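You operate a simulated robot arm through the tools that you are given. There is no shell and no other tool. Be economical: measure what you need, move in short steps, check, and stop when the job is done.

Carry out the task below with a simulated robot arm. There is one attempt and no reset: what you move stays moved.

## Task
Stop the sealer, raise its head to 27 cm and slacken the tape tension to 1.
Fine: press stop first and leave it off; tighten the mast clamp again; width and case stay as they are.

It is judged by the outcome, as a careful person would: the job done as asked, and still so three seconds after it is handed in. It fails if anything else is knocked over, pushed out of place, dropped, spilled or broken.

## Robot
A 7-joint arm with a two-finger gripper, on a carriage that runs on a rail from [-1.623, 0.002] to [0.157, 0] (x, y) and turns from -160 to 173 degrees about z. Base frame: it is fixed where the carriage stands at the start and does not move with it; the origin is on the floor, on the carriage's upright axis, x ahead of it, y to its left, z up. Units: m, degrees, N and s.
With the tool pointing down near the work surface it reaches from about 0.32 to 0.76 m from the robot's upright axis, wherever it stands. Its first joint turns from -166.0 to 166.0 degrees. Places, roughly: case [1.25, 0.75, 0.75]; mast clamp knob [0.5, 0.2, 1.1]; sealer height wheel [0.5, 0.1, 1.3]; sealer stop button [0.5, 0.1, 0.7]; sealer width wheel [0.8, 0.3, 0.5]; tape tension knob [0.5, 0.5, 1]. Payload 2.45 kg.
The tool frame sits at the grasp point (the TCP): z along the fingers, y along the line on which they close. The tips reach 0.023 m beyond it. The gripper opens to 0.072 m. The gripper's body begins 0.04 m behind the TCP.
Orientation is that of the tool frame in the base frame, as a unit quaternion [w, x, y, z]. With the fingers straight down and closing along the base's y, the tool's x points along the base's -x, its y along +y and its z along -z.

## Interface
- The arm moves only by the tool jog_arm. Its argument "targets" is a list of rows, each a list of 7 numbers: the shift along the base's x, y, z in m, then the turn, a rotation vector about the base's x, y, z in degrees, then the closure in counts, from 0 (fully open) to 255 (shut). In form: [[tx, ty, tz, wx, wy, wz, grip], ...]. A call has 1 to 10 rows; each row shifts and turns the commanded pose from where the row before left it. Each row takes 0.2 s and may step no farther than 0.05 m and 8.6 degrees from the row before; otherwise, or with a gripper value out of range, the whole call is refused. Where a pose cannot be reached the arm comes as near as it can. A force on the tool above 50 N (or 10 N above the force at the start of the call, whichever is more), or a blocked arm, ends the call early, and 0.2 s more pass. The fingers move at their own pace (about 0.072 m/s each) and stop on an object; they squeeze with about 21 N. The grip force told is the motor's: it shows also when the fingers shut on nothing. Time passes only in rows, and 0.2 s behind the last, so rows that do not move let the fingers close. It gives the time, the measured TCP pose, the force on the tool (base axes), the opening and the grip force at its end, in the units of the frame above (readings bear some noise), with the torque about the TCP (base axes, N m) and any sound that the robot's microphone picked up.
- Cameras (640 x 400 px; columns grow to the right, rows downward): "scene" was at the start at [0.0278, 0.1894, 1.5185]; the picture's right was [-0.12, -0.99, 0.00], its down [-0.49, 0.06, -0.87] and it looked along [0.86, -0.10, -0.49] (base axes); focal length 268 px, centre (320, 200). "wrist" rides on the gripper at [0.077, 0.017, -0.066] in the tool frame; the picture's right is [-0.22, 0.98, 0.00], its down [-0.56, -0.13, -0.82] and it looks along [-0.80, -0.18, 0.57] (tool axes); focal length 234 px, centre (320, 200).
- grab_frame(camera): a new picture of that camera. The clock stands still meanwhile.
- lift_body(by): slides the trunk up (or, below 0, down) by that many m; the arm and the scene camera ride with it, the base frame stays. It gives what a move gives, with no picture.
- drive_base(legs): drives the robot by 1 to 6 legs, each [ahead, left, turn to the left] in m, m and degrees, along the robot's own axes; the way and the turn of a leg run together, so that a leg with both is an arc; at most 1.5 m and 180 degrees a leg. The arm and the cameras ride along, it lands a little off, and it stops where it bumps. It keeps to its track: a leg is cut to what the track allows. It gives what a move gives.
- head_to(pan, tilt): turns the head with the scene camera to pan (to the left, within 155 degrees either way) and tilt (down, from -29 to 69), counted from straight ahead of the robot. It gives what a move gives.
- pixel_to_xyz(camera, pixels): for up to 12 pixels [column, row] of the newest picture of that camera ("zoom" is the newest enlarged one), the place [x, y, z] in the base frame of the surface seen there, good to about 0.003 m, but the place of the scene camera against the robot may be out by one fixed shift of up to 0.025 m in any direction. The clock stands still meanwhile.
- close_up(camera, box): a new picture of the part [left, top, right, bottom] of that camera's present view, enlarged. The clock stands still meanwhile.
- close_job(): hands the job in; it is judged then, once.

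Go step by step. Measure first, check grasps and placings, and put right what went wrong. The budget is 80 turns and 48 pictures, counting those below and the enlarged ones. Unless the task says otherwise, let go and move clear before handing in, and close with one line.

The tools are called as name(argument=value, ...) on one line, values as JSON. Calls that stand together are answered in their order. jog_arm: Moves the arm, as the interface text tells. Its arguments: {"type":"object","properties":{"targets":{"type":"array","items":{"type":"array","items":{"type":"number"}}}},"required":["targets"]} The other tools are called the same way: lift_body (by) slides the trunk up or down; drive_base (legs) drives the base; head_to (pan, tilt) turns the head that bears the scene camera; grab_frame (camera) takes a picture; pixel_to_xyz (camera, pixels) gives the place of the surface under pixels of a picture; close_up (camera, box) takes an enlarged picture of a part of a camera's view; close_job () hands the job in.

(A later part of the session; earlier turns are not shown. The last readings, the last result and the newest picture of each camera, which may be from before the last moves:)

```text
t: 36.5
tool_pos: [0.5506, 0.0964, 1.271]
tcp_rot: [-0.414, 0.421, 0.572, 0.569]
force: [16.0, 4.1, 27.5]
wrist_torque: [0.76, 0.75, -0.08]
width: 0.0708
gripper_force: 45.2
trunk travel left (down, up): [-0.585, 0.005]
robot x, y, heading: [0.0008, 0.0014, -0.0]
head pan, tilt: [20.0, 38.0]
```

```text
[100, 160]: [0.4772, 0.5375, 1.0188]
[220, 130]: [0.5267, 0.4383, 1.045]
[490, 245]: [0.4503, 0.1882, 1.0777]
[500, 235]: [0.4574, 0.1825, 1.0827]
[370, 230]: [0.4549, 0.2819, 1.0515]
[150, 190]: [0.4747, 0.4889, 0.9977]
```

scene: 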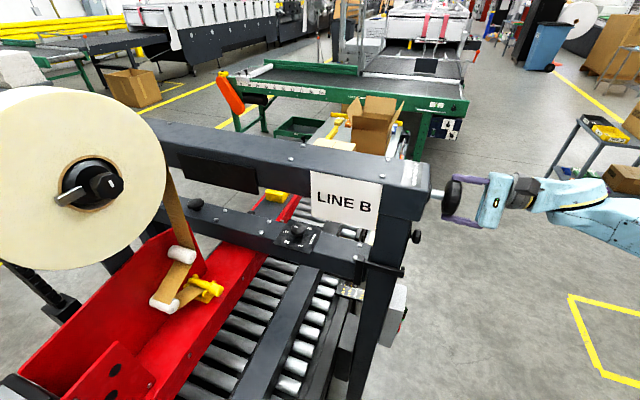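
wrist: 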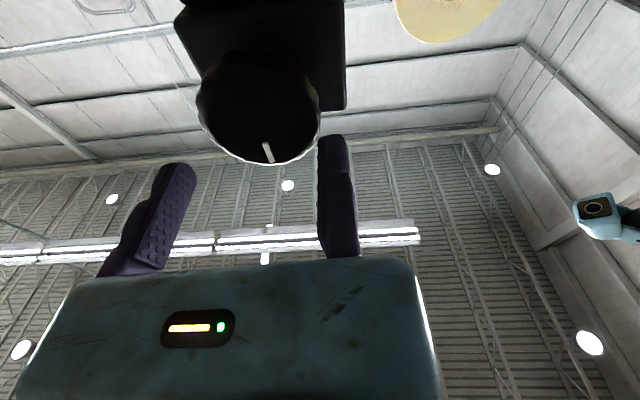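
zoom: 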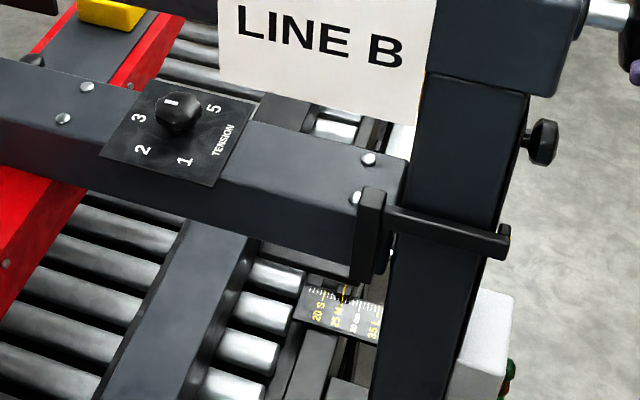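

Plate z is now 1.045, a rise of ~4.7 cm. I release, back off, unwind the hand and read the scale.

jog_arm(targets=[[0, 0, 0, 0, 0, 0, 0], [0, 0, 0, 0, 0, 0, 0], [0, -0.03, 0, 0, 0, 0, 0], [0, -0.04, 0, 0, 0, 0, 0], [0, -0.04, 0, 0, 0, 0, 0], [0, -0.04, 0, 0, 0, 0, 0], [0, -0.03, 0, 0, 0, 0, 0]])

jog_arm(targets=[[0, 0, -0.015, 0, -8, 0, 0], [0, 0, -0.015, 0, -8, 0, 0], [-0.01, 0, -0.015, 0, -8, 0, 0], [-0.01, 0, -0.015, 0, -8, 0, 0], [-0.01, 0, -0.015, 0, -8, 0, 0], [-0.01, 0, -0.015, 0, -8, 0, 0], [-0.01, 0, -0.015, 0, -8, 0, 0], [-0.01, 0, -0.015, 0, -8, 0, 0], [-0.01, 0, -0.01, 0, -8, 0, 0]])

close_up(camera="wrist", box=[100, 0, 420, 200])

```text
t: 38.1
tool_pos: [0.5499, -0.0846, 1.2711]
tcp_rot: [-0.413, 0.42, 0.574, 0.569]
force: [-0.3, -0.4, -0.5]
wrist_torque: [-0.01, -0.02, -0.02]
width: 0.0719
gripper_force: 0.1
trunk travel left (down, up): [-0.585, 0.005]
robot x, y, heading: [-0.0001, -0.0001, -0.0]
head pan, tilt: [20.0, 38.0]
```

```text
t: 40.1
tool_pos: [0.4801, -0.0846, 1.1414]
tcp_rot: [0.003, 0.004, 0.707, 0.708]
force: [-0.2, 0.4, 0.0]
wrist_torque: [0.0, 0.03, 0.03]
width: 0.0718
gripper_force: 0.1
trunk travel left (down, up): [-0.585, 0.005]
robot x, y, heading: [-0.0007, -0.0002, -0.2]
head pan, tilt: [20.0, 38.0]
```

```text
2.00 times, centred on (260, 100) of wrist
```

zoom: 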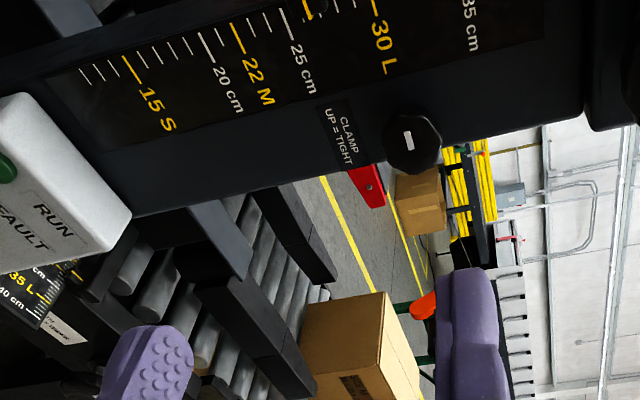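

The yellow pointer at (307,10) of the zoom lies between 25 and 30. I move to look at it squarely.

jog_arm(targets=[[-0.04, 0, -0.02, 0, 0, 0, 0], [-0.04, 0, -0.025, 0, 0, 0, 0], [-0.03, -0.01, -0.025, 0, 0, 0, 0], [0, 0, 0, 0, 0, 0, 0]])

close_up(camera="wrist", box=[210, 20, 434, 160])

```text
t: 41.1
tool_pos: [0.3705, -0.0949, 1.0703]
tcp_rot: [0.003, 0.005, 0.706, 0.708]
force: [0.5, 0.0, -0.4]
wrist_torque: [-0.01, 0.0, 0.0]
width: 0.072
gripper_force: 0.1
trunk travel left (down, up): [-0.585, 0.005]
robot x, y, heading: [0.0005, 0.0015, 0.0]
head pan, tilt: [20.0, 38.0]
```

```text
2.86 times, centred on (322, 90) of wrist
```

zoom: 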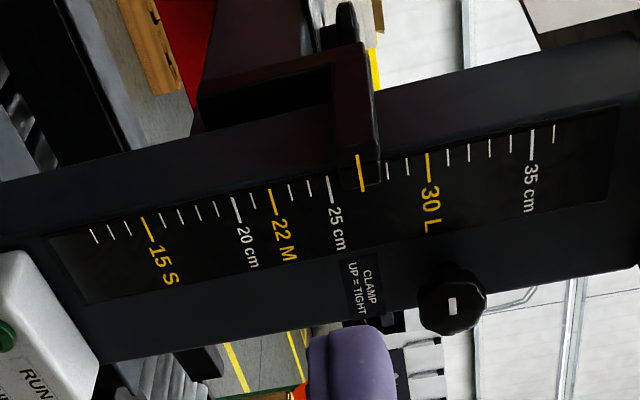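

Pointer reads about 26.6. I measure tick and pointer heights.

pixel_to_xyz(camera="zoom", pixels=[[358, 157], [361, 175], [364, 189], [328, 180], [331, 195], [427, 156], [429, 175], [388, 165], [389, 178], [531, 132], [531, 155], [146, 225]])

```text
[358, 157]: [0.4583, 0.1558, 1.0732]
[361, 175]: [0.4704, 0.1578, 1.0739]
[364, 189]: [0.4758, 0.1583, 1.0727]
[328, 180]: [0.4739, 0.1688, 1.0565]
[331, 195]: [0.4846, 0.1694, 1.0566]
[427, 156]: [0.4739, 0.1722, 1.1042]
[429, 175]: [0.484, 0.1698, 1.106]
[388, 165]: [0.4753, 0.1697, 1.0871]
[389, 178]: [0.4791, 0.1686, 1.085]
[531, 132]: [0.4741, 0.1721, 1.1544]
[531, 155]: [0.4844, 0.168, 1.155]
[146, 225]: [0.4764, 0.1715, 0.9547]
```

Ticks fit z≈0.805+0.01·v; the pointer at 1.0733 reads ≈26.7 (start 22, ~10 cm per turn). About 12° more is needed; I go back to the same grip that fitted.

jog_arm(targets=[[0.0199, 0.0011, 0.0223, 0, 8, 0, 0], [0.0199, 0.0011, 0.0223, 0, 8, 0, 0], [0.0199, 0.0011, 0.0223, 0, 8, 0, 0], [0.0199, 0.0011, 0.0223, 0, 8, 0, 0], [0.0199, 0.0011, 0.0223, 0, 8, 0, 0], [0.0199, 0.0011, 0.0223, 0, 8, 0, 0], [0.0199, 0.0011, 0.0223, 0, 8, 0, 0], [0.0199, 0.0011, 0.0223, 0, 8, 0, 0], [0.0199, 0.0011, 0.0223, 0, 8, 0, 0], [0, 0, 0, 0, 0, 0, 0]])

```text
t: 43.3
tool_pos: [0.5482, -0.0835, 1.2723]
tcp_rot: [-0.414, 0.421, 0.573, 0.569]
force: [1.0, -0.4, 0.0]
wrist_torque: [-0.01, -0.01, 0.01]
width: 0.0719
gripper_force: 0.1
trunk travel left (down, up): [-0.585, 0.005]
robot x, y, heading: [-0.0014, 0.0028, -0.4]
head pan, tilt: [20.0, 38.0]
```

jog_arm(targets=[[0.0025, 0.04, -0.0013, 0, 0, 0, 0], [0, 0.045, 0, 0, 0, 0, 0], [0, 0.045, 0, 0, 0, 0, 0], [0, 0.02, 0, 0, 0, 0, 0], [0, 0.015, 0, 0, 0, 0, 0], [0, 0.014, 0, 0, 0, 0, 0], [0, 0, 0, 0, 0, 0, 0]])

```text
t: 44.9
tool_pos: [0.5515, 0.0957, 1.2698]
tcp_rot: [-0.413, 0.421, 0.573, 0.57]
force: [0.4, 0.0, -0.1]
wrist_torque: [-0.03, -0.02, 0.03]
width: 0.072
gripper_force: 0.0
trunk travel left (down, up): [-0.585, 0.005]
robot x, y, heading: [0.0027, -0.0017, -0.1]
head pan, tilt: [20.0, 38.0]
```

It slid on with no force. I close and turn 12°.

jog_arm(targets=[[0, 0, 0, 0, 0, 0, 255], [0, 0, 0, 0, 0, 0, 255], [0.001, 0, -0.0036, 0, 6, 0, 255], [0.0006, 0, -0.0037, 0, 6, 0, 255], [0, 0, 0, 0, 0, 0, 255]])

jog_arm(targets=[[0, 0, 0, 0, 0, 0, 0], [0, 0, 0, 0, 0, 0, 0], [0, -0.03, 0, 0, 0, 0, 0], [0, -0.04, 0, 0, 0, 0, 0], [0, -0.04, 0, 0, 0, 0, 0], [0, -0.04, 0, 0, 0, 0, 0], [0, -0.03, 0, 0, 0, 0, 0]])

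jog_arm(targets=[[-0.0199, -0.0011, -0.0193, 0, -8.4, 0, 0], [-0.0199, -0.0011, -0.0193, 0, -8.4, 0, 0], [-0.0199, -0.0011, -0.0193, 0, -8.4, 0, 0], [-0.0199, -0.0011, -0.0193, 0, -8.4, 0, 0], [-0.0199, -0.0011, -0.0193, 0, -8.4, 0, 0], [-0.0199, -0.0011, -0.0193, 0, -8.4, 0, 0], [-0.0199, -0.0011, -0.0193, 0, -8.4, 0, 0], [-0.0199, -0.0011, -0.0193, 0, -8.4, 0, 0], [-0.0199, -0.0011, -0.0193, 0, -8.4, 0, 0], [0, 0, -0.02, 0, -8.4, 0, 0]])

close_up(camera="wrist", box=[210, 20, 434, 160])

```text
t: 46.1
tool_pos: [0.5526, 0.0943, 1.2625]
tcp_rot: [-0.472, 0.478, 0.527, 0.522]
force: [-7.5, 1.0, -6.2]
wrist_torque: [0.29, -0.19, 0.12]
width: 0.0708
gripper_force: 44.6
trunk travel left (down, up): [-0.585, 0.005]
robot x, y, heading: [-0.0018, 0.0011, -0.4]
head pan, tilt: [20.0, 38.0]
```

```text
t: 47.7
tool_pos: [0.5536, -0.0854, 1.2635]
tcp_rot: [-0.471, 0.477, 0.527, 0.522]
force: [-0.4, 0.5, -0.3]
wrist_torque: [0.0, 0.03, -0.02]
width: 0.0721
gripper_force: 0.0
trunk travel left (down, up): [-0.585, 0.005]
robot x, y, heading: [0.0006, -0.0006, -0.3]
head pan, tilt: [20.0, 38.0]
```

```text
t: 49.9
tool_pos: [0.3747, -0.0947, 1.0699]
tcp_rot: [0.003, 0.006, 0.706, 0.708]
force: [-0.2, 1.0, -0.3]
wrist_torque: [0.0, -0.01, -0.01]
width: 0.0721
gripper_force: 0.1
trunk travel left (down, up): [-0.585, 0.005]
robot x, y, heading: [0.0014, 0.0019, -0.1]
head pan, tilt: [20.0, 38.0]
```

```text
2.86 times, centred on (322, 90) of wrist
```

zoom: 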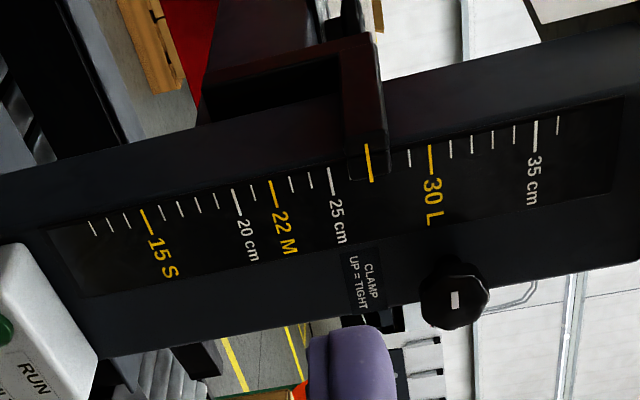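

Pointer (369,162) now lies where the 27 tick belongs (25 at 330, 30 at 430). I check by measurement and inspect the clamp knob.

pixel_to_xyz(camera="zoom", pixels=[[367, 148], [369, 163], [371, 178], [330, 170], [332, 188], [430, 150], [432, 165], [535, 125], [455, 294], [456, 307], [440, 300], [470, 290]])

close_up(camera="wrist", box=[340, 90, 404, 150])

```text
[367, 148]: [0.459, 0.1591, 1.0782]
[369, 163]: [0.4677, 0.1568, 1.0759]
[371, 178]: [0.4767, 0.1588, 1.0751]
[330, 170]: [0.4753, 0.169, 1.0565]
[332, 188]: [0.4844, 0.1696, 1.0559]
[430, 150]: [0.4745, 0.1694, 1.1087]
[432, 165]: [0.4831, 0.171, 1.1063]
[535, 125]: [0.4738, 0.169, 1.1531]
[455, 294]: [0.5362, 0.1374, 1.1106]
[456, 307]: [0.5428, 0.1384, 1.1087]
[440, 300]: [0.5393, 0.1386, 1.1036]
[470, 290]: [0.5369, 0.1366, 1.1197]
```

```text
6.67 times, centred on (372, 120) of wrist
```

zoom: 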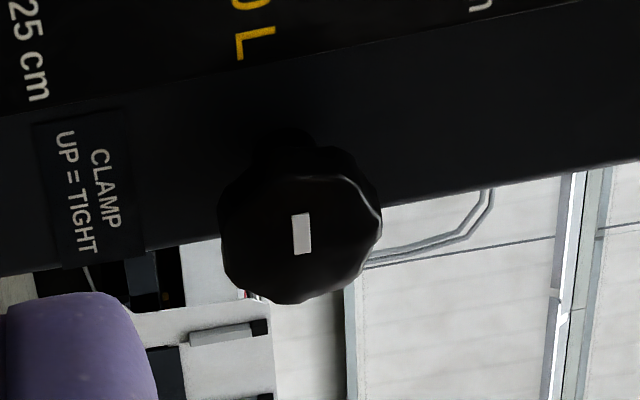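

Height reads 27.0 and the clamp mark points to -x (slack). I turn the hand back to -96° in front of the clamp to retrace the tightening.

jog_arm(targets=[[0.0148, 0, 0.0041, 0, -8, 0, 0], [0.0148, 0, 0.0041, 0, -8, 0, 0], [0.0148, 0, 0.0041, 0, -8, 0, 0], [0.0148, 0, 0.0041, 0, -8, 0, 0], [0.0148, 0, 0.0041, 0, -8, 0, 0], [0.0148, 0, 0.0041, 0, -8, 0, 0], [0.0148, 0, 0.0041, 0, -8, 0, 0], [0.0148, 0, 0.0041, 0, -8, 0, 0], [0.0148, 0, 0.0041, 0, -8, 0, 0], [0.0148, 0, 0.0041, 0, -8, 0, 0]])

jog_arm(targets=[[0, 0.03, 0, 0, -8, 0, 0], [0, 0.04, 0, 0, -8, 0, 0], [0, 0.04, 0, 0, 0, 0, 0], [0, 0.04, 0, 0, 0, 0, 0], [0, 0.02, 0, 0, 0, 0, 0], [0, 0, 0, 0, 0, 0, 0]])

```text
t: 52.1
tool_pos: [0.5231, -0.0948, 1.1095]
tcp_rot: [0.456, -0.452, 0.539, 0.545]
force: [0.3, -0.1, 0.0]
wrist_torque: [-0.02, 0.0, 0.0]
width: 0.0721
gripper_force: 0.0
trunk travel left (down, up): [-0.585, 0.005]
robot x, y, heading: [0.0004, 0.0011, -0.1]
head pan, tilt: [20.0, 38.0]
```

```text
t: 53.5
tool_pos: [0.5218, 0.0753, 1.1088]
tcp_rot: [0.527, -0.522, 0.471, 0.477]
force: [-0.1, 1.0, -0.2]
wrist_torque: [0.0, 0.01, 0.01]
width: 0.0719
gripper_force: 0.0
trunk travel left (down, up): [-0.585, 0.005]
robot x, y, heading: [-0.002, 0.001, 0.0]
head pan, tilt: [20.0, 38.0]
```

jog_arm(targets=[[0, 0.025, 0.001, 0, 0, 0, 0], [0, 0.02, 0, 0, 0, 0, 0], [0, 0.01, 0, 0, 0, 0, 0], [0, 0, 0, 0, 0, 0, 150], [0, 0, 0, 0, 0, 0, 255], [0, 0, 0, 0, 0, 0, 255], [0, 0, 0, 0, 0, 0, 255]])

jog_arm(targets=[[-0.0001, 0, 0.0026, 0, 8, 0, 255], [0.0003, 0, 0.0026, 0, 8, 0, 255], [0.0006, 0, 0.0025, 0, 8, 0, 255], [0.001, 0, 0.0024, 0, 8, 0, 255], [0.0013, 0, 0.0023, 0, 8, 0, 255], [0.0016, 0, 0.0021, 0, 8, 0, 255]])

```text
t: 55.1
tool_pos: [0.5247, 0.1297, 1.1112]
tcp_rot: [0.527, -0.522, 0.471, 0.477]
force: [19.9, 6.2, 7.8]
wrist_torque: [0.06, -0.2, -0.54]
width: 0.0372
gripper_force: 45.0
trunk travel left (down, up): [-0.585, 0.005]
robot x, y, heading: [-0.0006, -0.0001, -0.4]
head pan, tilt: [20.0, 38.0]
```

```text
t: 56.5
tool_pos: [0.5306, 0.1301, 1.125]
tcp_rot: [0.289, -0.28, 0.647, 0.648]
force: [33.4, 8.3, 4.9]
wrist_torque: [0.22, -0.53, -0.51]
width: 0.0375
gripper_force: 44.4
trunk travel left (down, up): [-0.585, 0.005]
robot x, y, heading: [-0.0028, 0.004, -0.2]
head pan, tilt: [20.0, 38.0]
```

Turning well; I trim 2 mm in x for the side force and continue to upright.

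jog_arm(targets=[[0.0034, 0, 0.0018, 0, 8, 0, 255], [0.0026, 0, 0.0015, 0, 8, 0, 255], [0.0023, 0, 0.0012, 0, 8, 0, 255], [0.00245, 0, 0.0009, 0, 8, 0, 255], [0.00255, 0, 0.0005, 0, 8, 0, 255], [0.0026, 0, 0.0002, 0, 8, 0, 255], [0, 0, 0, 0, 0, 0, 255]])

grab_frame(camera="wrist")

```text
t: 58.1
tool_pos: [0.5453, 0.1294, 1.1292]
tcp_rot: [0.0, 0.008, 0.708, 0.706]
force: [4.4, -2.6, -32.9]
wrist_torque: [-0.79, -0.39, -0.09]
width: 0.0376
gripper_force: 45.1
trunk travel left (down, up): [-0.585, 0.005]
robot x, y, heading: [-0.0014, -0.001, -0.3]
head pan, tilt: [20.0, 38.0]
```

```text
10 pictures are left
```

wrist: 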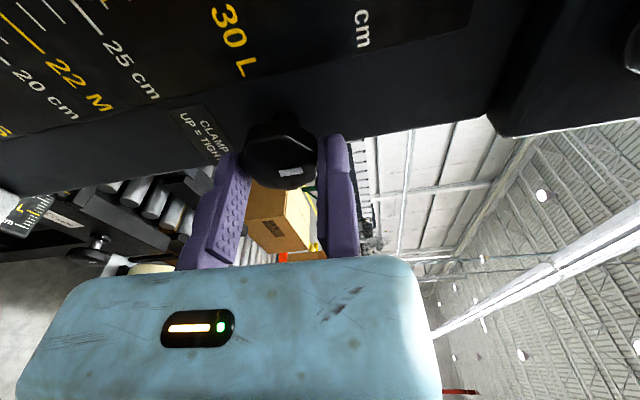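

The knob is back to the same look as at the start (mark up at (290,172)). I release, back off, check it, and measure obstacles around the dial in the scene view.

jog_arm(targets=[[0, 0, 0, 0, 0, 0, 0], [0, 0, 0, 0, 0, 0, 0], [0, -0.02, 0.001, 0, 0, 0, 0], [0, -0.04, 0, 0, 0, 0, 0], [-0.02, -0.04, 0, 0, 0, 0, 0], [-0.03, -0.04, 0, 0, 0, 0, 0], [-0.03, -0.03, 0, 0, 0, 0, 0]])

close_up(camera="wrist", box=[140, 0, 396, 160])

head_to(pan=30, tilt=38)

grab_frame(camera="scene")

```text
t: 59.7
tool_pos: [0.4626, -0.0411, 1.1344]
tcp_rot: [0.003, 0.005, 0.707, 0.707]
force: [0.1, -0.8, 0.0]
wrist_torque: [-0.01, -0.02, 0.03]
width: 0.0721
gripper_force: 0.1
trunk travel left (down, up): [-0.585, 0.005]
robot x, y, heading: [0.0011, -0.0024, -0.1]
head pan, tilt: [20.0, 38.0]
```

```text
2.50 times, centred on (268, 80) of wrist
```

zoom: 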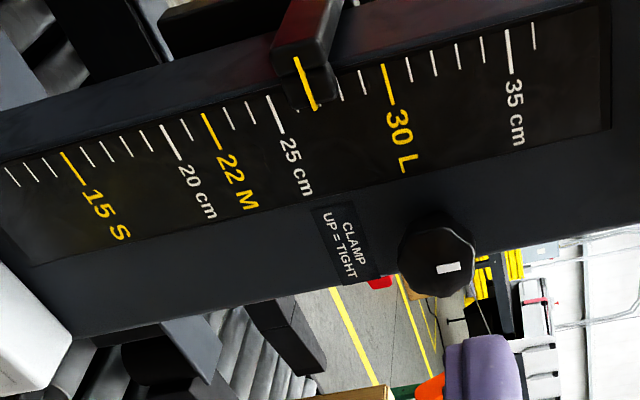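

```text
t: 60.4
tool_pos: [0.4634, -0.0396, 1.1335]
tcp_rot: [0.003, 0.005, 0.707, 0.707]
force: [-0.1, -0.1, 0.2]
wrist_torque: [0.03, 0.0, 0.0]
width: 0.072
gripper_force: 0.1
trunk travel left (down, up): [-0.585, 0.005]
robot x, y, heading: [-0.0006, -0.0024, -0.1]
head pan, tilt: [30.0, 38.0]
```

```text
8 pictures are left
```

scene: 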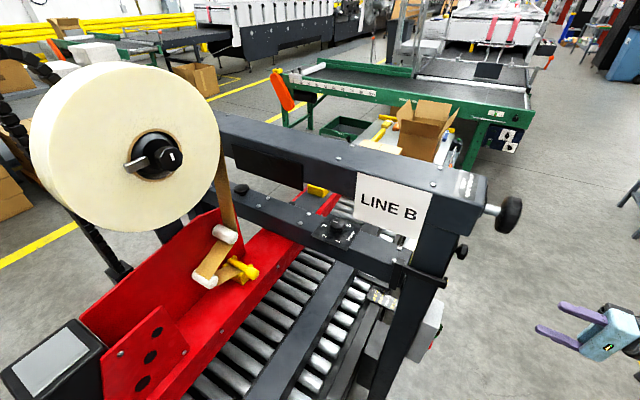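

Clamp mark is up, head at 27. Now I measure the obstacles around the dial (334,228) with the scene picture.

pixel_to_xyz(camera="scene", pixels=[[60, 150], [165, 158], [200, 220], [225, 233], [255, 272], [210, 282], [240, 190], [270, 225], [390, 200], [345, 198], [280, 145], [50, 350]])

pixel_to_xyz(camera="scene", pixels=[[335, 226], [337, 232], [330, 232], [358, 233], [335, 248], [315, 236], [320, 220], [300, 180], [310, 205], [305, 245], [509, 210], [462, 251]])

close_up(camera="scene", box=[303, 205, 367, 255])

pixel_to_xyz(camera="zoom", pixels=[[320, 160], [280, 160], [360, 160], [320, 200], [320, 120], [300, 190], [340, 190]])

```text
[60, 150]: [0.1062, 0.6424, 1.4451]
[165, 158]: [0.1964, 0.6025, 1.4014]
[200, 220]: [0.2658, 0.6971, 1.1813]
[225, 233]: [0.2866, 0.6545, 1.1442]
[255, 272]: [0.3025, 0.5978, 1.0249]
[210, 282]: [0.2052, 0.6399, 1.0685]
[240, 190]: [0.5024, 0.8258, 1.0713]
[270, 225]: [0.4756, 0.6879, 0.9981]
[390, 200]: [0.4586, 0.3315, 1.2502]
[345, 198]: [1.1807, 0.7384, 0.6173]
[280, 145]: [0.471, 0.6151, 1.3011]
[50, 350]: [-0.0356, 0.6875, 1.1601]
```

```text
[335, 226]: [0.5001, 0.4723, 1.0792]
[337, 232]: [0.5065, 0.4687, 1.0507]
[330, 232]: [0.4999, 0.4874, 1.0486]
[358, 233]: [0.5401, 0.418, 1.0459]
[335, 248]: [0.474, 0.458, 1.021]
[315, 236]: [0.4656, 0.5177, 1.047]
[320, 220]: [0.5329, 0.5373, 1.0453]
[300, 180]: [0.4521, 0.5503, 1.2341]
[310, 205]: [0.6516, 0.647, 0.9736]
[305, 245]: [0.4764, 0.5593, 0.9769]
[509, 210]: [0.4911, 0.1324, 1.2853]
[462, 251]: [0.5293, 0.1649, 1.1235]
```

```text
8.00 times, centred on (335, 230) of scene
```

zoom: 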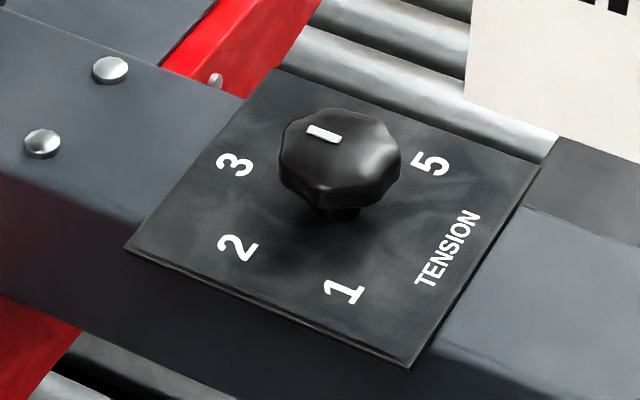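

```text
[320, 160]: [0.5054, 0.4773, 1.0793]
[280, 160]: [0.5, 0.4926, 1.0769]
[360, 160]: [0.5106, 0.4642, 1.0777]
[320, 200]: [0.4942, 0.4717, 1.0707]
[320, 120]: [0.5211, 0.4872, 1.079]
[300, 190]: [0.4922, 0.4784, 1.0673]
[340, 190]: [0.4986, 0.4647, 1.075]
```

pixel_to_xyz(camera="zoom", pixels=[[343, 292], [238, 248], [235, 165], [430, 165], [310, 129], [334, 137], [128, 250], [410, 366], [538, 165], [275, 72], [398, 165], [340, 112]])

pixel_to_xyz(camera="scene", pixels=[[250, 265], [258, 285], [240, 250], [275, 255], [300, 300], [220, 300], [170, 250], [270, 195], [265, 170], [350, 175], [440, 235], [310, 190]])

```text
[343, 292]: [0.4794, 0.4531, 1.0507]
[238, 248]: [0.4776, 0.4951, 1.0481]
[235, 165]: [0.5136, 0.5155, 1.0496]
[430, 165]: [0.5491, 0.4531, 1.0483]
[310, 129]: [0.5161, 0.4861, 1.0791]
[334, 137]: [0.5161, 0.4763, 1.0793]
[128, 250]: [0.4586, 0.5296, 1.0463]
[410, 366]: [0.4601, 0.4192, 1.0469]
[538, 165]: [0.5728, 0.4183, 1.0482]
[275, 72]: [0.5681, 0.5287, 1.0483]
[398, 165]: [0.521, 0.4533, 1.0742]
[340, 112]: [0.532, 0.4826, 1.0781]
```

```text
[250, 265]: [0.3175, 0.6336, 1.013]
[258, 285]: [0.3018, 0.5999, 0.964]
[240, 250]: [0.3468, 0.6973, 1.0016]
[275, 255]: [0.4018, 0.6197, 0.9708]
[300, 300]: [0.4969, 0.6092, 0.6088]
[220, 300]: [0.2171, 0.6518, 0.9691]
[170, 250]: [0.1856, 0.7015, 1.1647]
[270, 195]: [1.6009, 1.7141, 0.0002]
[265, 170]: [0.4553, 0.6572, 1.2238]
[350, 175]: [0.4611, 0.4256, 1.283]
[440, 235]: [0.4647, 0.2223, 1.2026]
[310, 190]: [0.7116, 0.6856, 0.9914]
```

Labels lie 60° apart around the plate centre (1 at 210°, 2 at 150°, 3 at 90°, 5 at -30°), and the mark points along +y, i.e. at 3; so +120° (leftward seen from above) brings it to 1. The beam is overhead, so I'll come in horizontally from -x with the camera up; start reorienting.

pixel_to_xyz(camera="scene", pixels=[[295, 185], [295, 187], [295, 189], [345, 205], [352, 210], [390, 230], [395, 236], [340, 190], [355, 222]])

jog_arm(targets=[[-0.02, 0.0, 0, 0, 0, -8.5, 0], [-0.02, 0.0, 0, 0, 0, -8.5, 0], [-0.02, 0.01, 0, 0, 0, -8.5, 0], [-0.02, 0.01, 0, 0, 0, -8.5, 0], [-0.02, 0.015, 0, 0, 0, -8.5, 0], [-0.02, 0.015, 0, 0, 0, -8.5, 0], [-0.01, 0.02, 0, 0, 0, -8.5, 0], [-0.01, 0.02, 0, 0, 0, -8.5, 0], [-0.01, 0.02, 0, 0, 0, -8.5, 0], [-0.01, 0.02, 0, 0, 0, -8.5, 0]])

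```text
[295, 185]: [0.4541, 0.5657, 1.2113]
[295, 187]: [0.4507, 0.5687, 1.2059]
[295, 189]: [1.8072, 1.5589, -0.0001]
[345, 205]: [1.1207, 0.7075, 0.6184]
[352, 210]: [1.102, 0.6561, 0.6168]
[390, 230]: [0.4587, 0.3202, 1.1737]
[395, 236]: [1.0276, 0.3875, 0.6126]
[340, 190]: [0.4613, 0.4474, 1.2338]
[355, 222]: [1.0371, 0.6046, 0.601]
```

```text
t: 62.6
tool_pos: [0.5153, -0.0346, 1.1811]
tcp_rot: [0.46, 0.456, 0.534, 0.544]
force: [0.0, -0.2, -0.2]
wrist_torque: [-0.01, -0.02, 0.02]
width: 0.0721
gripper_force: 0.1
out of reach, approached as far as the arm can: row 4, 5, 6, 7, 8, 9, 10
trunk travel left (down, up): [-0.585, 0.005]
robot x, y, heading: [-0.0023, -0.0068, -0.2]
head pan, tilt: [30.0, 38.0]
```

The arm is too close in to its base for pointing +x, so I drive the carriage back 0.15 m.

drive_base(legs=[[-0.15, 0, 0]])

jog_arm(targets=[[0, 0.0, 0, 0, 0, 0, 0]])

```text
t: 64.0
tool_pos: [0.3653, -0.0347, 1.1815]
tcp_rot: [0.46, 0.455, 0.534, 0.545]
force: [-0.7, 0.5, -0.4]
wrist_torque: [0.0, -0.02, 0.03]
width: 0.0719
gripper_force: 0.0
trunk travel left (down, up): [-0.585, 0.005]
robot x, y, heading: [-0.1485, -0.0003, -0.3]
head pan, tilt: [30.0, 38.0]
```

```text
t: 64.4
tool_pos: [0.3668, -0.0365, 1.1815]
tcp_rot: [0.459, 0.456, 0.534, 0.544]
force: [0.9, 0.1, 0.3]
wrist_torque: [-0.03, -0.02, -0.01]
width: 0.072
gripper_force: 0.0
trunk travel left (down, up): [-0.585, 0.005]
robot x, y, heading: [-0.15, -0.002, -0.2]
head pan, tilt: [30.0, 38.0]
```

jog_arm(targets=[[-0.01, 0.01, 0, 0, 0, -4.6, 0], [-0.01, 0.01, 0, 0, 0, -4.7, 0], [0, 0.03, 0, 8.5, 0, 0, 0], [0, 0.03, 0, 8.5, 0, 0, 0], [0, 0.03, 0, 8.5, 0, 0, 0], [0, 0.03, 0, 8.5, 0, 0, 0], [0, 0.03, 0, 8.5, 0, 0, 0], [0, 0.03, 0, 8.5, 0, 0, 0], [0, 0.03, 0, 8.5, 0, 0, 0], [0, 0.03, 0, 8.5, 0, 0, 0]])

```text
t: 66.6
tool_pos: [0.3706, 0.2155, 1.1887]
tcp_rot: [0.137, 0.694, 0.126, 0.696]
force: [-0.3, -0.6, 0.0]
wrist_torque: [0.01, 0.0, 0.0]
width: 0.072
gripper_force: 0.1
out of reach, approached as far as the arm can: row 1, 2, 4, 5
trunk travel left (down, up): [-0.585, 0.005]
robot x, y, heading: [-0.1487, -0.0001, -0.2]
head pan, tilt: [30.0, 38.0]
```

Orientation is nearly there; I finish the roll, tilt 10° down, move to y≈0.43 and look.

jog_arm(targets=[[0, 0.03, 0, 8, 0, 0, 0], [0, 0.03, 0, 8, 0, 0, 0], [0, 0.03, -0.01, 5.5, 0, 0, 0], [0, 0.04, -0.02, 0, 5, 0, 0], [0, 0.04, -0.02, 0, 5, 0, 0], [0, 0.045, -0.02, 0, 0, 0, 0], [0, 0, 0, 0, 0, 0, 0]])

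grab_frame(camera="wrist")

```text
t: 68.2
tool_pos: [0.3909, 0.2406, 1.176]
tcp_rot: [0.006, 0.74, -0.001, 0.673]
force: [-0.9, -0.8, -0.2]
wrist_torque: [-0.01, 0.06, 0.0]
width: 0.0719
gripper_force: 0.1
out of reach, approached as far as the arm can: row 1, 2, 3, 4, 5, 6
trunk travel left (down, up): [-0.585, 0.005]
robot x, y, heading: [-0.1474, 0.0015, -0.1]
head pan, tilt: [30.0, 38.0]
```

```text
6 pictures are left
```

wrist: 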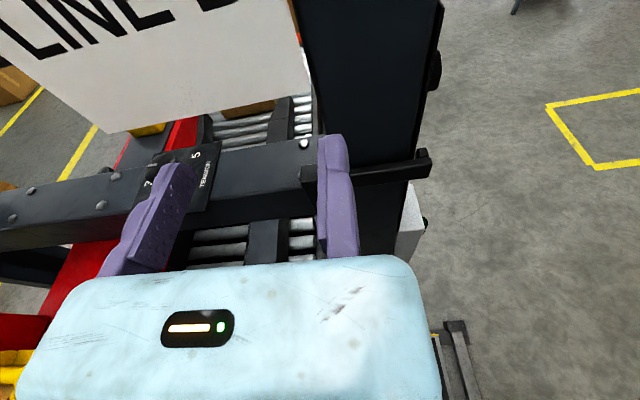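

The arm got only to y=0.24 (limits close in); the dial plate shows at (190,170). I drive back a bit more and retry.

drive_base(legs=[[-0.12, 0, 0]])

jog_arm(targets=[[0.02, 0.03, 0, 0, 0, 0, 0], [0.02, 0.035, 0, 0, 0, 0, 0], [0.02, 0.035, -0.01, 0, 0, 0, 0], [0.02, 0.04, -0.01, 0, 0, 0, 0], [0.02, 0.04, -0.01, 0, 0, 0, 0], [0, 0, 0, 0, 0, 0, 0]])

```text
t: 69.5
tool_pos: [0.2725, 0.2399, 1.1773]
tcp_rot: [0.006, 0.739, 0.0, 0.674]
force: [0.0, -0.1, 0.3]
wrist_torque: [0.0, -0.02, 0.01]
width: 0.072
gripper_force: 0.0
trunk travel left (down, up): [-0.585, 0.005]
robot x, y, heading: [-0.2688, -0.0009, -0.2]
head pan, tilt: [30.0, 38.0]
```

```text
t: 70.9
tool_pos: [0.3159, 0.2443, 1.176]
tcp_rot: [0.007, 0.74, -0.001, 0.673]
force: [-0.2, 0.9, 0.2]
wrist_torque: [0.02, -0.02, 0.01]
width: 0.0722
gripper_force: 0.0
out of reach, approached as far as the arm can: row 1, 2, 3, 4, 5
trunk travel left (down, up): [-0.585, 0.005]
robot x, y, heading: [-0.2657, 0.0017, -0.1]
head pan, tilt: [30.0, 38.0]
```

Still stuck at y≈0.24, so it is a wrist limit tied to the hand's heading relative to the arm. I yaw the hand 32° to the left while moving over.

jog_arm(targets=[[0, 0.01, 0, 0, 0, 8, 0], [0, 0.02, -0.01, 0, 0, 8, 0], [0, 0.03, -0.01, 0, 0, 8, 0], [0, 0.03, -0.01, 0, 0, 8, 0], [0.01, 0.03, -0.01, 0, 0, 0, 0], [0.01, 0.03, -0.01, 0, 0, 0, 0], [0, 0, 0, 0, 0, 0, 0]])

```text
t: 72.5
tool_pos: [0.295, 0.3289, 1.1372]
tcp_rot: [-0.159, 0.714, 0.18, 0.658]
force: [0.3, -0.2, -0.3]
wrist_torque: [0.0, -0.03, 0.0]
width: 0.0722
gripper_force: 0.1
out of reach, approached as far as the arm can: row 3, 4, 5, 6
trunk travel left (down, up): [-0.585, 0.005]
robot x, y, heading: [-0.2691, 0.0058, -0.2]
head pan, tilt: [30.0, 38.0]
```

Probably the wrist bend limit due to the trunk standing so high. I lower the trunk 0.3 m and raise the hand by the arm instead.

lift_body(by=-0.3)

jog_arm(targets=[[0, 0, 0.045, 0, 0, 0, 0], [0, 0, 0.045, 0, 0, 0, 0], [0, 0, 0.045, 0, 0, 0, 0], [0, 0, 0.045, 0, 0, 0, 0], [0, 0, 0.045, 0, 0, 0, 0], [0, 0, 0.045, 0, 0, 0, 0], [0, 0.02, 0, 0, 0, 0, 0], [0, 0.03, 0, 0, 0, 0, 0], [0, 0, 0, 0, 0, 0, 0]])

```text
t: 75.5
tool_pos: [0.2942, 0.3293, 0.8375]
tcp_rot: [-0.16, 0.713, 0.18, 0.658]
force: [0.8, -0.4, -0.1]
wrist_torque: [-0.02, 0.0, 0.01]
width: 0.0721
gripper_force: 0.2
trunk travel left (down, up): [-0.285, 0.305]
robot x, y, heading: [-0.2646, -0.0032, -0.1]
head pan, tilt: [30.0, 38.0]
```

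```text
t: 77.5
tool_pos: [0.2101, 0.2962, 0.908]
tcp_rot: [-0.159, 0.712, 0.179, 0.66]
force: [0.1, -0.2, -0.2]
wrist_torque: [0.0, 0.03, -0.01]
width: 0.0719
gripper_force: 0.1
out of reach, approached as far as the arm can: row 1, 2, 3, 4, 5, 6, 7, 8
trunk travel left (down, up): [-0.285, 0.305]
robot x, y, heading: [-0.2682, -0.0001, -0.3]
head pan, tilt: [30.0, 38.0]
```

Higher reach pulls it inward, so a higher trunk and a nearer base are better. I raise the trunk again, lower the hand to dial height, and then check.

lift_body(by=0.304)

jog_arm(targets=[[0, 0, -0.04, 0, 0, 0, 0], [0, 0, -0.04, 0, 0, 0, 0], [0, 0, -0.04, 0, 0, 0, 0], [0, 0.02, 0, 0, 0, 0, 0], [0, 0.03, 0, 0, 0, 0, 0], [0, 0.03, 0, 0, 0, 0, 0], [0, 0, 0, 0, 0, 0, 0]])

```text
t: 80.5
tool_pos: [0.2102, 0.2955, 1.2114]
tcp_rot: [-0.159, 0.713, 0.179, 0.659]
force: [0.2, -0.2, -0.7]
wrist_torque: [-0.01, 0.02, 0.0]
width: 0.0724
gripper_force: 0.0
trunk travel left (down, up): [-0.589, 0.001]
robot x, y, heading: [-0.2637, -0.0021, -0.1]
head pan, tilt: [30.0, 38.0]
```

```text
t: 82.1
tool_pos: [0.2086, 0.296, 1.0912]
tcp_rot: [-0.16, 0.712, 0.18, 0.659]
force: [-0.3, 0.0, -0.2]
wrist_torque: [0.01, -0.01, 0.01]
width: 0.0722
gripper_force: 0.1
out of reach, approached as far as the arm can: row 4, 5, 6
trunk travel left (down, up): [-0.589, 0.001]
robot x, y, heading: [-0.268, -0.0016, -0.4]
head pan, tilt: [30.0, 38.0]
```

The y motion is blocked in this camera-up pose. I'll switch to the natural roll (camera beneath, hand tilted ~35° down, which clears beam and crossbar), so first roll the hand back 180°.

jog_arm(targets=[[0, 0, 0, -7.42, -3.87, 1.48, 0], [0, 0, 0, -7.42, -3.87, 1.48, 0], [0, 0, 0, -7.42, -3.87, 1.48, 0], [0, 0, 0, -7.42, -3.87, 1.48, 0], [0, 0, 0, -7.42, -3.87, 1.48, 0], [0, 0, 0, -7.42, -3.87, 1.48, 0], [0, 0, 0, -7.42, -3.87, 1.48, 0], [0, 0, 0, -7.42, -3.87, 1.48, 0], [0, 0, 0, -7.42, -3.87, 1.48, 0], [0, 0, 0, -7.42, -3.87, 1.48, 0]])

jog_arm(targets=[[0, 0, 0, -7.42, -3.87, 1.48, 0], [0, 0, 0, -7.42, -3.87, 1.48, 0], [0, 0, 0, -7.42, -3.87, 1.48, 0], [0, 0, 0, -7.42, -3.87, 1.48, 0], [0, 0, 0, -7.42, -3.87, 1.48, 0], [0, 0, 0, -7.42, -3.87, 1.48, 0], [0, 0, 0, -7.42, -3.87, 1.48, 0], [0, 0, 0, -7.42, -3.87, 1.48, 0], [0, 0, 0, -7.42, -3.87, 1.48, 0], [0, 0, 0, -7.42, -3.87, 1.48, 0]])

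```text
t: 84.3
tool_pos: [0.2102, 0.2962, 1.0918]
tcp_rot: [0.28, 0.394, 0.655, 0.581]
force: [-0.4, 0.0, 0.7]
wrist_torque: [-0.03, -0.02, 0.0]
width: 0.072
gripper_force: 0.1
trunk travel left (down, up): [-0.589, 0.001]
robot x, y, heading: [-0.2667, 0.0042, -0.4]
head pan, tilt: [30.0, 38.0]
```

```text
t: 86.5
tool_pos: [0.2284, 0.1617, 1.224]
tcp_rot: [0.568, -0.131, 0.787, 0.2]
force: [-1.3, -0.2, -1.1]
wrist_torque: [-0.03, 0.01, 0.04]
width: 0.0722
gripper_force: 0.0
out of reach, approached as far as the arm can: row 1, 2, 3, 4, 5, 6, 7, 8, 9, 10
trunk travel left (down, up): [-0.589, 0.001]
robot x, y, heading: [-0.2691, 0.0017, -0.5]
head pan, tilt: [30.0, 38.0]
```

Roll is nearly right but the position slid. I fix the orientation (heading +x, 35° down) and move toward the dial.

drive_base(legs=[[0.1, 0, 0]])

jog_arm(targets=[[0, 0.02, 0, -3.4, 4.08, -6.05, 0], [0, 0.03, 0, -3.4, 4.08, -6.05, 0], [0, 0.03, 0, -3.4, 4.08, -6.05, 0], [0, 0.03, 0, -3.4, 4.08, -6.05, 0], [0, 0.04, -0.01, 0, 0, 0, 0], [0, 0.04, -0.01, 0, 0, 0, 0], [0, 0.04, -0.01, 0, 0, 0, 0], [0.01, 0.04, -0.01, 0, 0, 0, 0], [0.01, 0.03, -0.01, 0, 0, 0, 0], [0, 0, 0, 0, 0, 0, 0]])

```text
t: 87.7
tool_pos: [0.3279, 0.1616, 1.2237]
tcp_rot: [0.568, -0.129, 0.788, 0.2]
force: [-0.6, 0.0, -0.5]
wrist_torque: [-0.03, -0.01, -0.03]
width: 0.0722
gripper_force: 0.1
trunk travel left (down, up): [-0.589, 0.001]
robot x, y, heading: [-0.1688, -0.0015, -0.3]
head pan, tilt: [30.0, 38.0]
```

```text
t: 89.9
tool_pos: [0.3423, 0.4133, 1.1994]
tcp_rot: [0.484, -0.018, 0.874, 0.028]
force: [0.0, 0.5, 0.3]
wrist_torque: [0.03, -0.01, 0.03]
width: 0.0721
gripper_force: 0.1
out of reach, approached as far as the arm can: row 1, 2, 3
trunk travel left (down, up): [-0.589, 0.001]
robot x, y, heading: [-0.1656, -0.0007, -0.2]
head pan, tilt: [30.0, 38.0]
```

That works: the hand is at (0.34,0.41,1.20), heading about +x and tilted down. I yaw right ~32° for a long left stroke and come closer.

jog_arm(targets=[[0, 0.025, 0, 0, 0, -8, 0], [0, 0.025, 0, 0, 0, -8, 0], [0.02, 0.025, -0.01, 0, 0, -8, 0], [0.03, 0.025, -0.02, 0, 0, -8, 0], [0.03, 0.005, -0.02, 0, 0, 0, 0], [0, 0, 0, 0, 0, 0, 0]])

grab_frame(camera="wrist")

```text
t: 91.3
tool_pos: [0.4213, 0.5175, 1.1476]
tcp_rot: [0.473, 0.224, 0.846, -0.107]
force: [0.4, -0.1, -0.3]
wrist_torque: [-0.01, 0.02, 0.0]
width: 0.0721
gripper_force: 0.1
trunk travel left (down, up): [-0.589, 0.001]
robot x, y, heading: [-0.1701, 0.001, -0.4]
head pan, tilt: [30.0, 38.0]
```

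```text
5 pictures are left
```

wrist: 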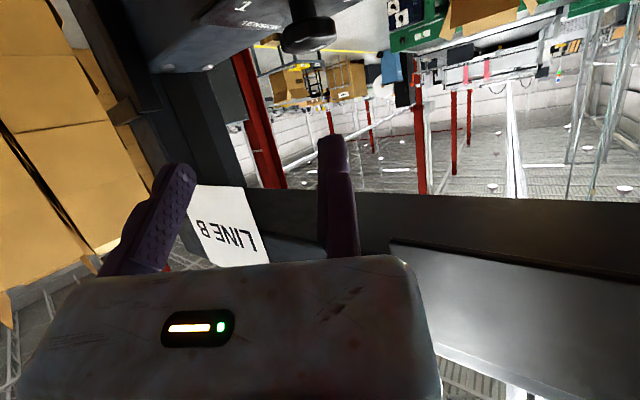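

The knob shows upside down at (308,33). I measure it and the beam/sign with the wrist camera.

pixel_to_xyz(camera="wrist", pixels=[[308, 25], [308, 35], [285, 38], [333, 35], [308, 47], [300, 10], [260, 20], [240, 30], [330, 245], [390, 200], [230, 190], [325, 170]])

```text
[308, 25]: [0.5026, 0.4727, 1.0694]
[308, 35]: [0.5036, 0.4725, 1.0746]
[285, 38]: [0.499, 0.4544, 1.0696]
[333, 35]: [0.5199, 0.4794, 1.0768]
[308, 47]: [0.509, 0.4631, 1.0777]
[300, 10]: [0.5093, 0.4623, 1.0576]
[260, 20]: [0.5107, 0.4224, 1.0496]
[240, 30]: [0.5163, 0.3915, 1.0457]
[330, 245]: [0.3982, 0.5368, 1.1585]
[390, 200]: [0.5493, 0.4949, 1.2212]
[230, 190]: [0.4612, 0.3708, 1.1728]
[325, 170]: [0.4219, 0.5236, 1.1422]
```

Knob centre ≈ (0.517,0.459), radius ≈ 0.021, cap z≈1.065–1.079. I steepen the tilt by 8° so the camera clears the crossbar, and advance most of the way.

jog_arm(targets=[[0.046, -0.004, -0.0155, 3.75, 7.06, 0, 0], [0.0203, -0.0108, -0.0193, 0, 0, 0, 0], [0.0203, -0.0108, -0.0193, 0, 0, 0, 0], [0, 0, 0, 0, 0, 0, 0]])

grab_frame(camera="wrist")

pixel_to_xyz(camera="wrist", pixels=[[325, 140], [320, 160], [322, 150], [260, 110], [280, 100], [300, 100], [240, 100], [280, 120], [280, 80], [310, 90], [185, 175]])

```text
t: 92.3
tool_pos: [0.4993, 0.4762, 1.0976]
tcp_rot: [0.416, 0.232, 0.875, -0.088]
force: [-8.1, 15.5, 32.6]
wrist_torque: [0.12, -0.19, 0.17]
width: 0.0721
gripper_force: 0.0
out of reach, approached as far as the arm can: row 1
trunk travel left (down, up): [-0.589, 0.001]
robot x, y, heading: [-0.1677, -0.0013, -0.3]
head pan, tilt: [30.0, 38.0]
```

```text
4 pictures are left
```

wrist: 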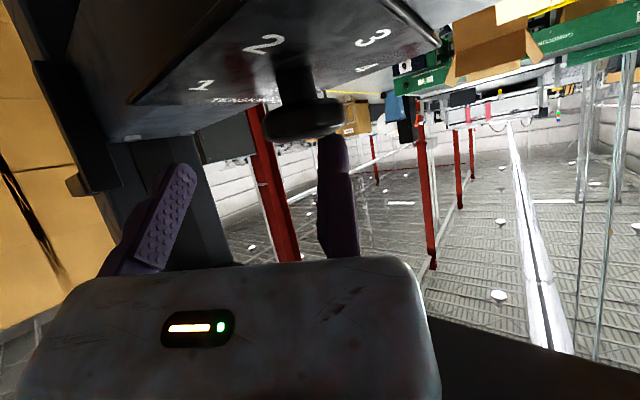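

```text
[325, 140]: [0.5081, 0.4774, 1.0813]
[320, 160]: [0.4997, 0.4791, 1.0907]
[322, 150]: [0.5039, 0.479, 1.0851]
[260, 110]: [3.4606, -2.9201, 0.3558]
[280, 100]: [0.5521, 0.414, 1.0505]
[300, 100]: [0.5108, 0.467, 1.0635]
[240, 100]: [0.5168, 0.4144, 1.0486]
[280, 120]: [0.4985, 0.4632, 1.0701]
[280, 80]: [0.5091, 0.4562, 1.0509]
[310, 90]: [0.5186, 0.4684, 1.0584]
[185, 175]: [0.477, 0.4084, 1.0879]
```

The fixed finger rides on the knob's edge (325,140). I back off 3 cm, shift 19 mm to the finger's outer side, and advance again gently.

jog_arm(targets=[[-0.0203, 0.0108, 0.0193, 0, 0, 0, 0], [0, 0, 0, 0, 0, 0, 0]])

jog_arm(targets=[[0.0089, 0.0168, 0, 0, 0, 0, 0], [0, 0, 0, 0, 0, 0, 0]])

```text
t: 92.9
tool_pos: [0.4834, 0.4843, 1.1099]
tcp_rot: [0.412, 0.232, 0.876, -0.093]
force: [0.5, 0.2, 0.5]
wrist_torque: [-0.02, 0.01, -0.03]
width: 0.072
gripper_force: 0.1
trunk travel left (down, up): [-0.589, 0.001]
robot x, y, heading: [-0.1658, -0.001, -0.4]
head pan, tilt: [30.0, 38.0]
```

```text
t: 93.5
tool_pos: [0.4834, 0.4845, 1.1102]
tcp_rot: [0.413, 0.232, 0.876, -0.093]
force: [-0.3, 0.5, -0.3]
wrist_torque: [0.0, -0.03, -0.02]
width: 0.072
gripper_force: 0.0
out of reach, approached as far as the arm can: row 1
trunk travel left (down, up): [-0.589, 0.001]
robot x, y, heading: [-0.1697, 0.0003, -0.4]
head pan, tilt: [30.0, 38.0]
```

The arm is at full stretch. I pull the hand back and drive the carriage 0.1 m forward.

jog_arm(targets=[[-0.028, 0.012, 0.02, 0, 0, 0, 0], [-0.035, 0.012, 0.02, 0, 0, 0, 0], [-0.035, 0.006, 0.01, 0, 0, 0, 0], [-0.04, 0, 0, 0, 0, 0, 0], [-0.03, 0, 0, 0, 0, 0, 0], [0, 0, 0, 0, 0, 0, 0]])

drive_base(legs=[[0.1, 0, 0]])

```text
t: 94.9
tool_pos: [0.3135, 0.5138, 1.1608]
tcp_rot: [0.412, 0.232, 0.876, -0.092]
force: [0.9, -0.3, 0.2]
wrist_torque: [0.03, -0.04, -0.03]
width: 0.072
gripper_force: 0.2
trunk travel left (down, up): [-0.589, 0.001]
robot x, y, heading: [-0.1657, -0.0028, -0.5]
head pan, tilt: [30.0, 38.0]
```

```text
t: 96.0
tool_pos: [0.4131, 0.5155, 1.1605]
tcp_rot: [0.413, 0.231, 0.876, -0.093]
force: [-0.2, 0.2, 0.3]
wrist_torque: [-0.02, -0.02, -0.02]
width: 0.0721
gripper_force: 0.3
trunk travel left (down, up): [-0.589, 0.001]
robot x, y, heading: [-0.0711, -0.0013, -0.1]
head pan, tilt: [30.0, 38.0]
```

jog_arm(targets=[[0.03, 0, -0.0175, 0, 0, 0, 0], [0.0317, -0.0059, -0.0176, 0, 0, 0, 0], [0, 0, 0, 0, 0, 0, 0]])

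```text
t: 96.8
tool_pos: [0.4746, 0.5085, 1.126]
tcp_rot: [0.413, 0.231, 0.876, -0.092]
force: [-0.4, -0.5, -0.3]
wrist_torque: [0.0, 0.01, 0.02]
width: 0.072
gripper_force: 0.1
trunk travel left (down, up): [-0.589, 0.001]
robot x, y, heading: [-0.07, -0.0004, -0.1]
head pan, tilt: [30.0, 38.0]
```

In reach and on target. I advance along the tool axis 8 cm.

jog_arm(targets=[[0.0204, -0.0103, -0.0193, 0, 0, 0, 0], [0.0136, -0.0071, -0.0128, 0, 0, 0, 0], [0.0102, -0.0053, -0.0096, 0, 0, 0, 0], [0.0102, -0.0053, -0.0096, 0, 0, 0, 0], [0, 0, 0, 0, 0, 0, 0]])

grab_frame(camera="wrist")

```text
t: 98.0
tool_pos: [0.5276, 0.4802, 1.0745]
tcp_rot: [0.413, 0.231, 0.876, -0.092]
force: [0.9, -0.6, 1.0]
wrist_torque: [0.02, 0.0, 0.04]
width: 0.0718
gripper_force: 0.1
trunk travel left (down, up): [-0.589, 0.001]
robot x, y, heading: [-0.066, 0.0029, -0.1]
head pan, tilt: [30.0, 38.0]
```

```text
3 pictures are left
```

wrist: 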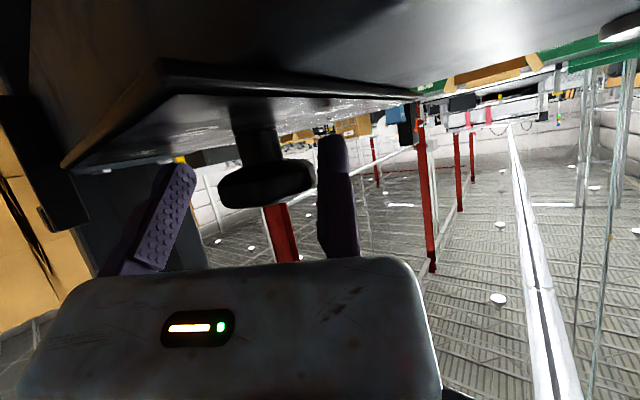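

The knob (268,182) sits between the fingers with no contact. I close.

jog_arm(targets=[[0, 0, 0, 0, 0, 0, 120], [0, 0, 0, 0, 0, 0, 255], [0, 0, 0, 0, 0, 0, 255], [0, 0, 0, 0, 0, 0, 255]])

```text
t: 99.0
tool_pos: [0.5275, 0.479, 1.0755]
tcp_rot: [0.412, 0.232, 0.876, -0.092]
force: [-14.9, -18.3, -7.0]
wrist_torque: [-0.2, 0.06, -0.16]
width: 0.0434
gripper_force: 45.4
trunk travel left (down, up): [-0.589, 0.001]
robot x, y, heading: [-0.0663, -0.0022, -0.6]
head pan, tilt: [30.0, 38.0]
```

Gripped at 43 mm. I turn it left 60° about its centre, with a small relief shift.

jog_arm(targets=[[-0.0034, -0.0005, 0, 0, 0, 7.5, 255], [-0.0027, 0.0009, 0, 0, 0, 7.5, 255], [-0.0028, 0.0006, 0, 0, 0, 7.5, 255], [-0.0028, 0.0002, 0, 0, 0, 7.5, 255]])

jog_arm(targets=[[-0.0028, -0.0002, 0, 0, 0, 7.5, 255], [-0.0028, -0.0006, 0, 0, 0, 7.5, 255], [-0.0027, -0.0009, 0, 0, 0, 7.5, 255], [-0.0025, -0.0012, 0, 0, 0, 7.5, 255], [0, 0, 0, 0, 0, 0, 255]])

```text
t: 100.0
tool_pos: [0.5159, 0.4805, 1.0747]
tcp_rot: [0.422, -0.004, 0.906, 0.019]
force: [-12.2, -14.2, -7.8]
wrist_torque: [0.12, -0.16, -0.31]
width: 0.0434
gripper_force: 44.9
trunk travel left (down, up): [-0.589, 0.001]
robot x, y, heading: [-0.0685, -0.0002, -0.2]
head pan, tilt: [30.0, 38.0]
```

```text
t: 101.2
tool_pos: [0.5057, 0.4776, 1.0749]
tcp_rot: [0.403, -0.238, 0.875, 0.127]
force: [-13.4, -21.8, -9.0]
wrist_torque: [0.15, 0.76, -0.57]
width: 0.0435
gripper_force: 44.9
trunk travel left (down, up): [-0.589, 0.001]
robot x, y, heading: [-0.0704, 0.0003, -0.3]
head pan, tilt: [30.0, 38.0]
```

Force small, grip held: that's one step (to 2). I release, back out, and swing the hand back 60° for the second stroke.

jog_arm(targets=[[0, 0, 0, 0, 0, 0, 0], [0, 0, 0, 0, 0, 0, 0], [-0.0016, 0.0026, 0, 0, 0, 0, 0], [-0.0129, -0.0083, 0.0129, 0, 0, 0, 0], [-0.0193, -0.0124, 0.0193, 0, 0, 0, 0], [-0.0193, -0.0124, 0.0193, 0, 0, 0, 0], [0, 0, 0, 0, 0, 0, 0]])

jog_arm(targets=[[0.0028, 0.0078, 0, 0, 0, -7.5, 0], [0.0028, 0.0078, 0, 0, 0, -7.5, 0], [0.0028, 0.0078, 0, 0, 0, -7.5, 0], [0.0028, 0.0078, 0, 0, 0, -7.5, 0], [0.0028, 0.0078, 0, 0, 0, -7.5, 0], [0.0028, 0.0078, 0, 0, 0, -7.5, 0], [0.0028, 0.0078, 0, 0, 0, -7.5, 0], [0.0028, 0.0078, 0, 0, 0, -7.5, 0], [0, 0, 0, 0, 0, 0, 0]])

close_up(camera="scene", box=[250, 165, 410, 265])

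```text
t: 102.8
tool_pos: [0.4536, 0.4486, 1.1262]
tcp_rot: [0.405, -0.238, 0.874, 0.127]
force: [-0.5, -0.8, 0.1]
wrist_torque: [-0.01, -0.01, 0.03]
width: 0.0719
gripper_force: 0.1
trunk travel left (down, up): [-0.589, 0.001]
robot x, y, heading: [-0.0708, 0.0004, -0.1]
head pan, tilt: [30.0, 38.0]
```

```text
t: 104.8
tool_pos: [0.4747, 0.5113, 1.1255]
tcp_rot: [0.412, 0.232, 0.876, -0.091]
force: [0.5, 0.2, 0.0]
wrist_torque: [0.02, -0.01, 0.01]
width: 0.0719
gripper_force: 0.1
trunk travel left (down, up): [-0.589, 0.001]
robot x, y, heading: [-0.0658, -0.0002, -0.1]
head pan, tilt: [30.0, 38.0]
```

```text
4.00 times, centred on (330, 215) of scene
```

zoom: 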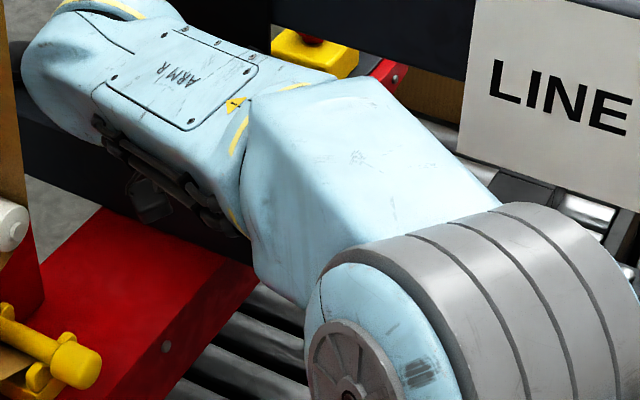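

The arm hides the dial, but the stroke readings were clean. I run the second stroke likewise: advance and close.

jog_arm(targets=[[0.0204, -0.012, -0.0193, 0, 0, 0, 0], [0.0136, -0.0076, -0.0128, 0, 0, 0, 0], [0.0102, -0.0053, -0.0096, 0, 0, 0, 0], [0.0092, -0.0053, -0.0092, 0, 0, 0, 0], [0, 0, 0, 0, 0, 0, 0], [0, 0, 0, 0, 0, 0, 120], [0, 0, 0, 0, 0, 0, 255], [0, 0, 0, 0, 0, 0, 255], [0, 0, 0, 0, 0, 0, 255]])

```text
t: 106.8
tool_pos: [0.529, 0.4786, 1.0753]
tcp_rot: [0.413, 0.231, 0.876, -0.092]
force: [-13.9, -21.8, -7.5]
wrist_torque: [-0.13, 0.21, -0.1]
width: 0.0432
gripper_force: 44.5
trunk travel left (down, up): [-0.589, 0.001]
robot x, y, heading: [-0.0678, 0.0036, -0.2]
head pan, tilt: [30.0, 38.0]
```

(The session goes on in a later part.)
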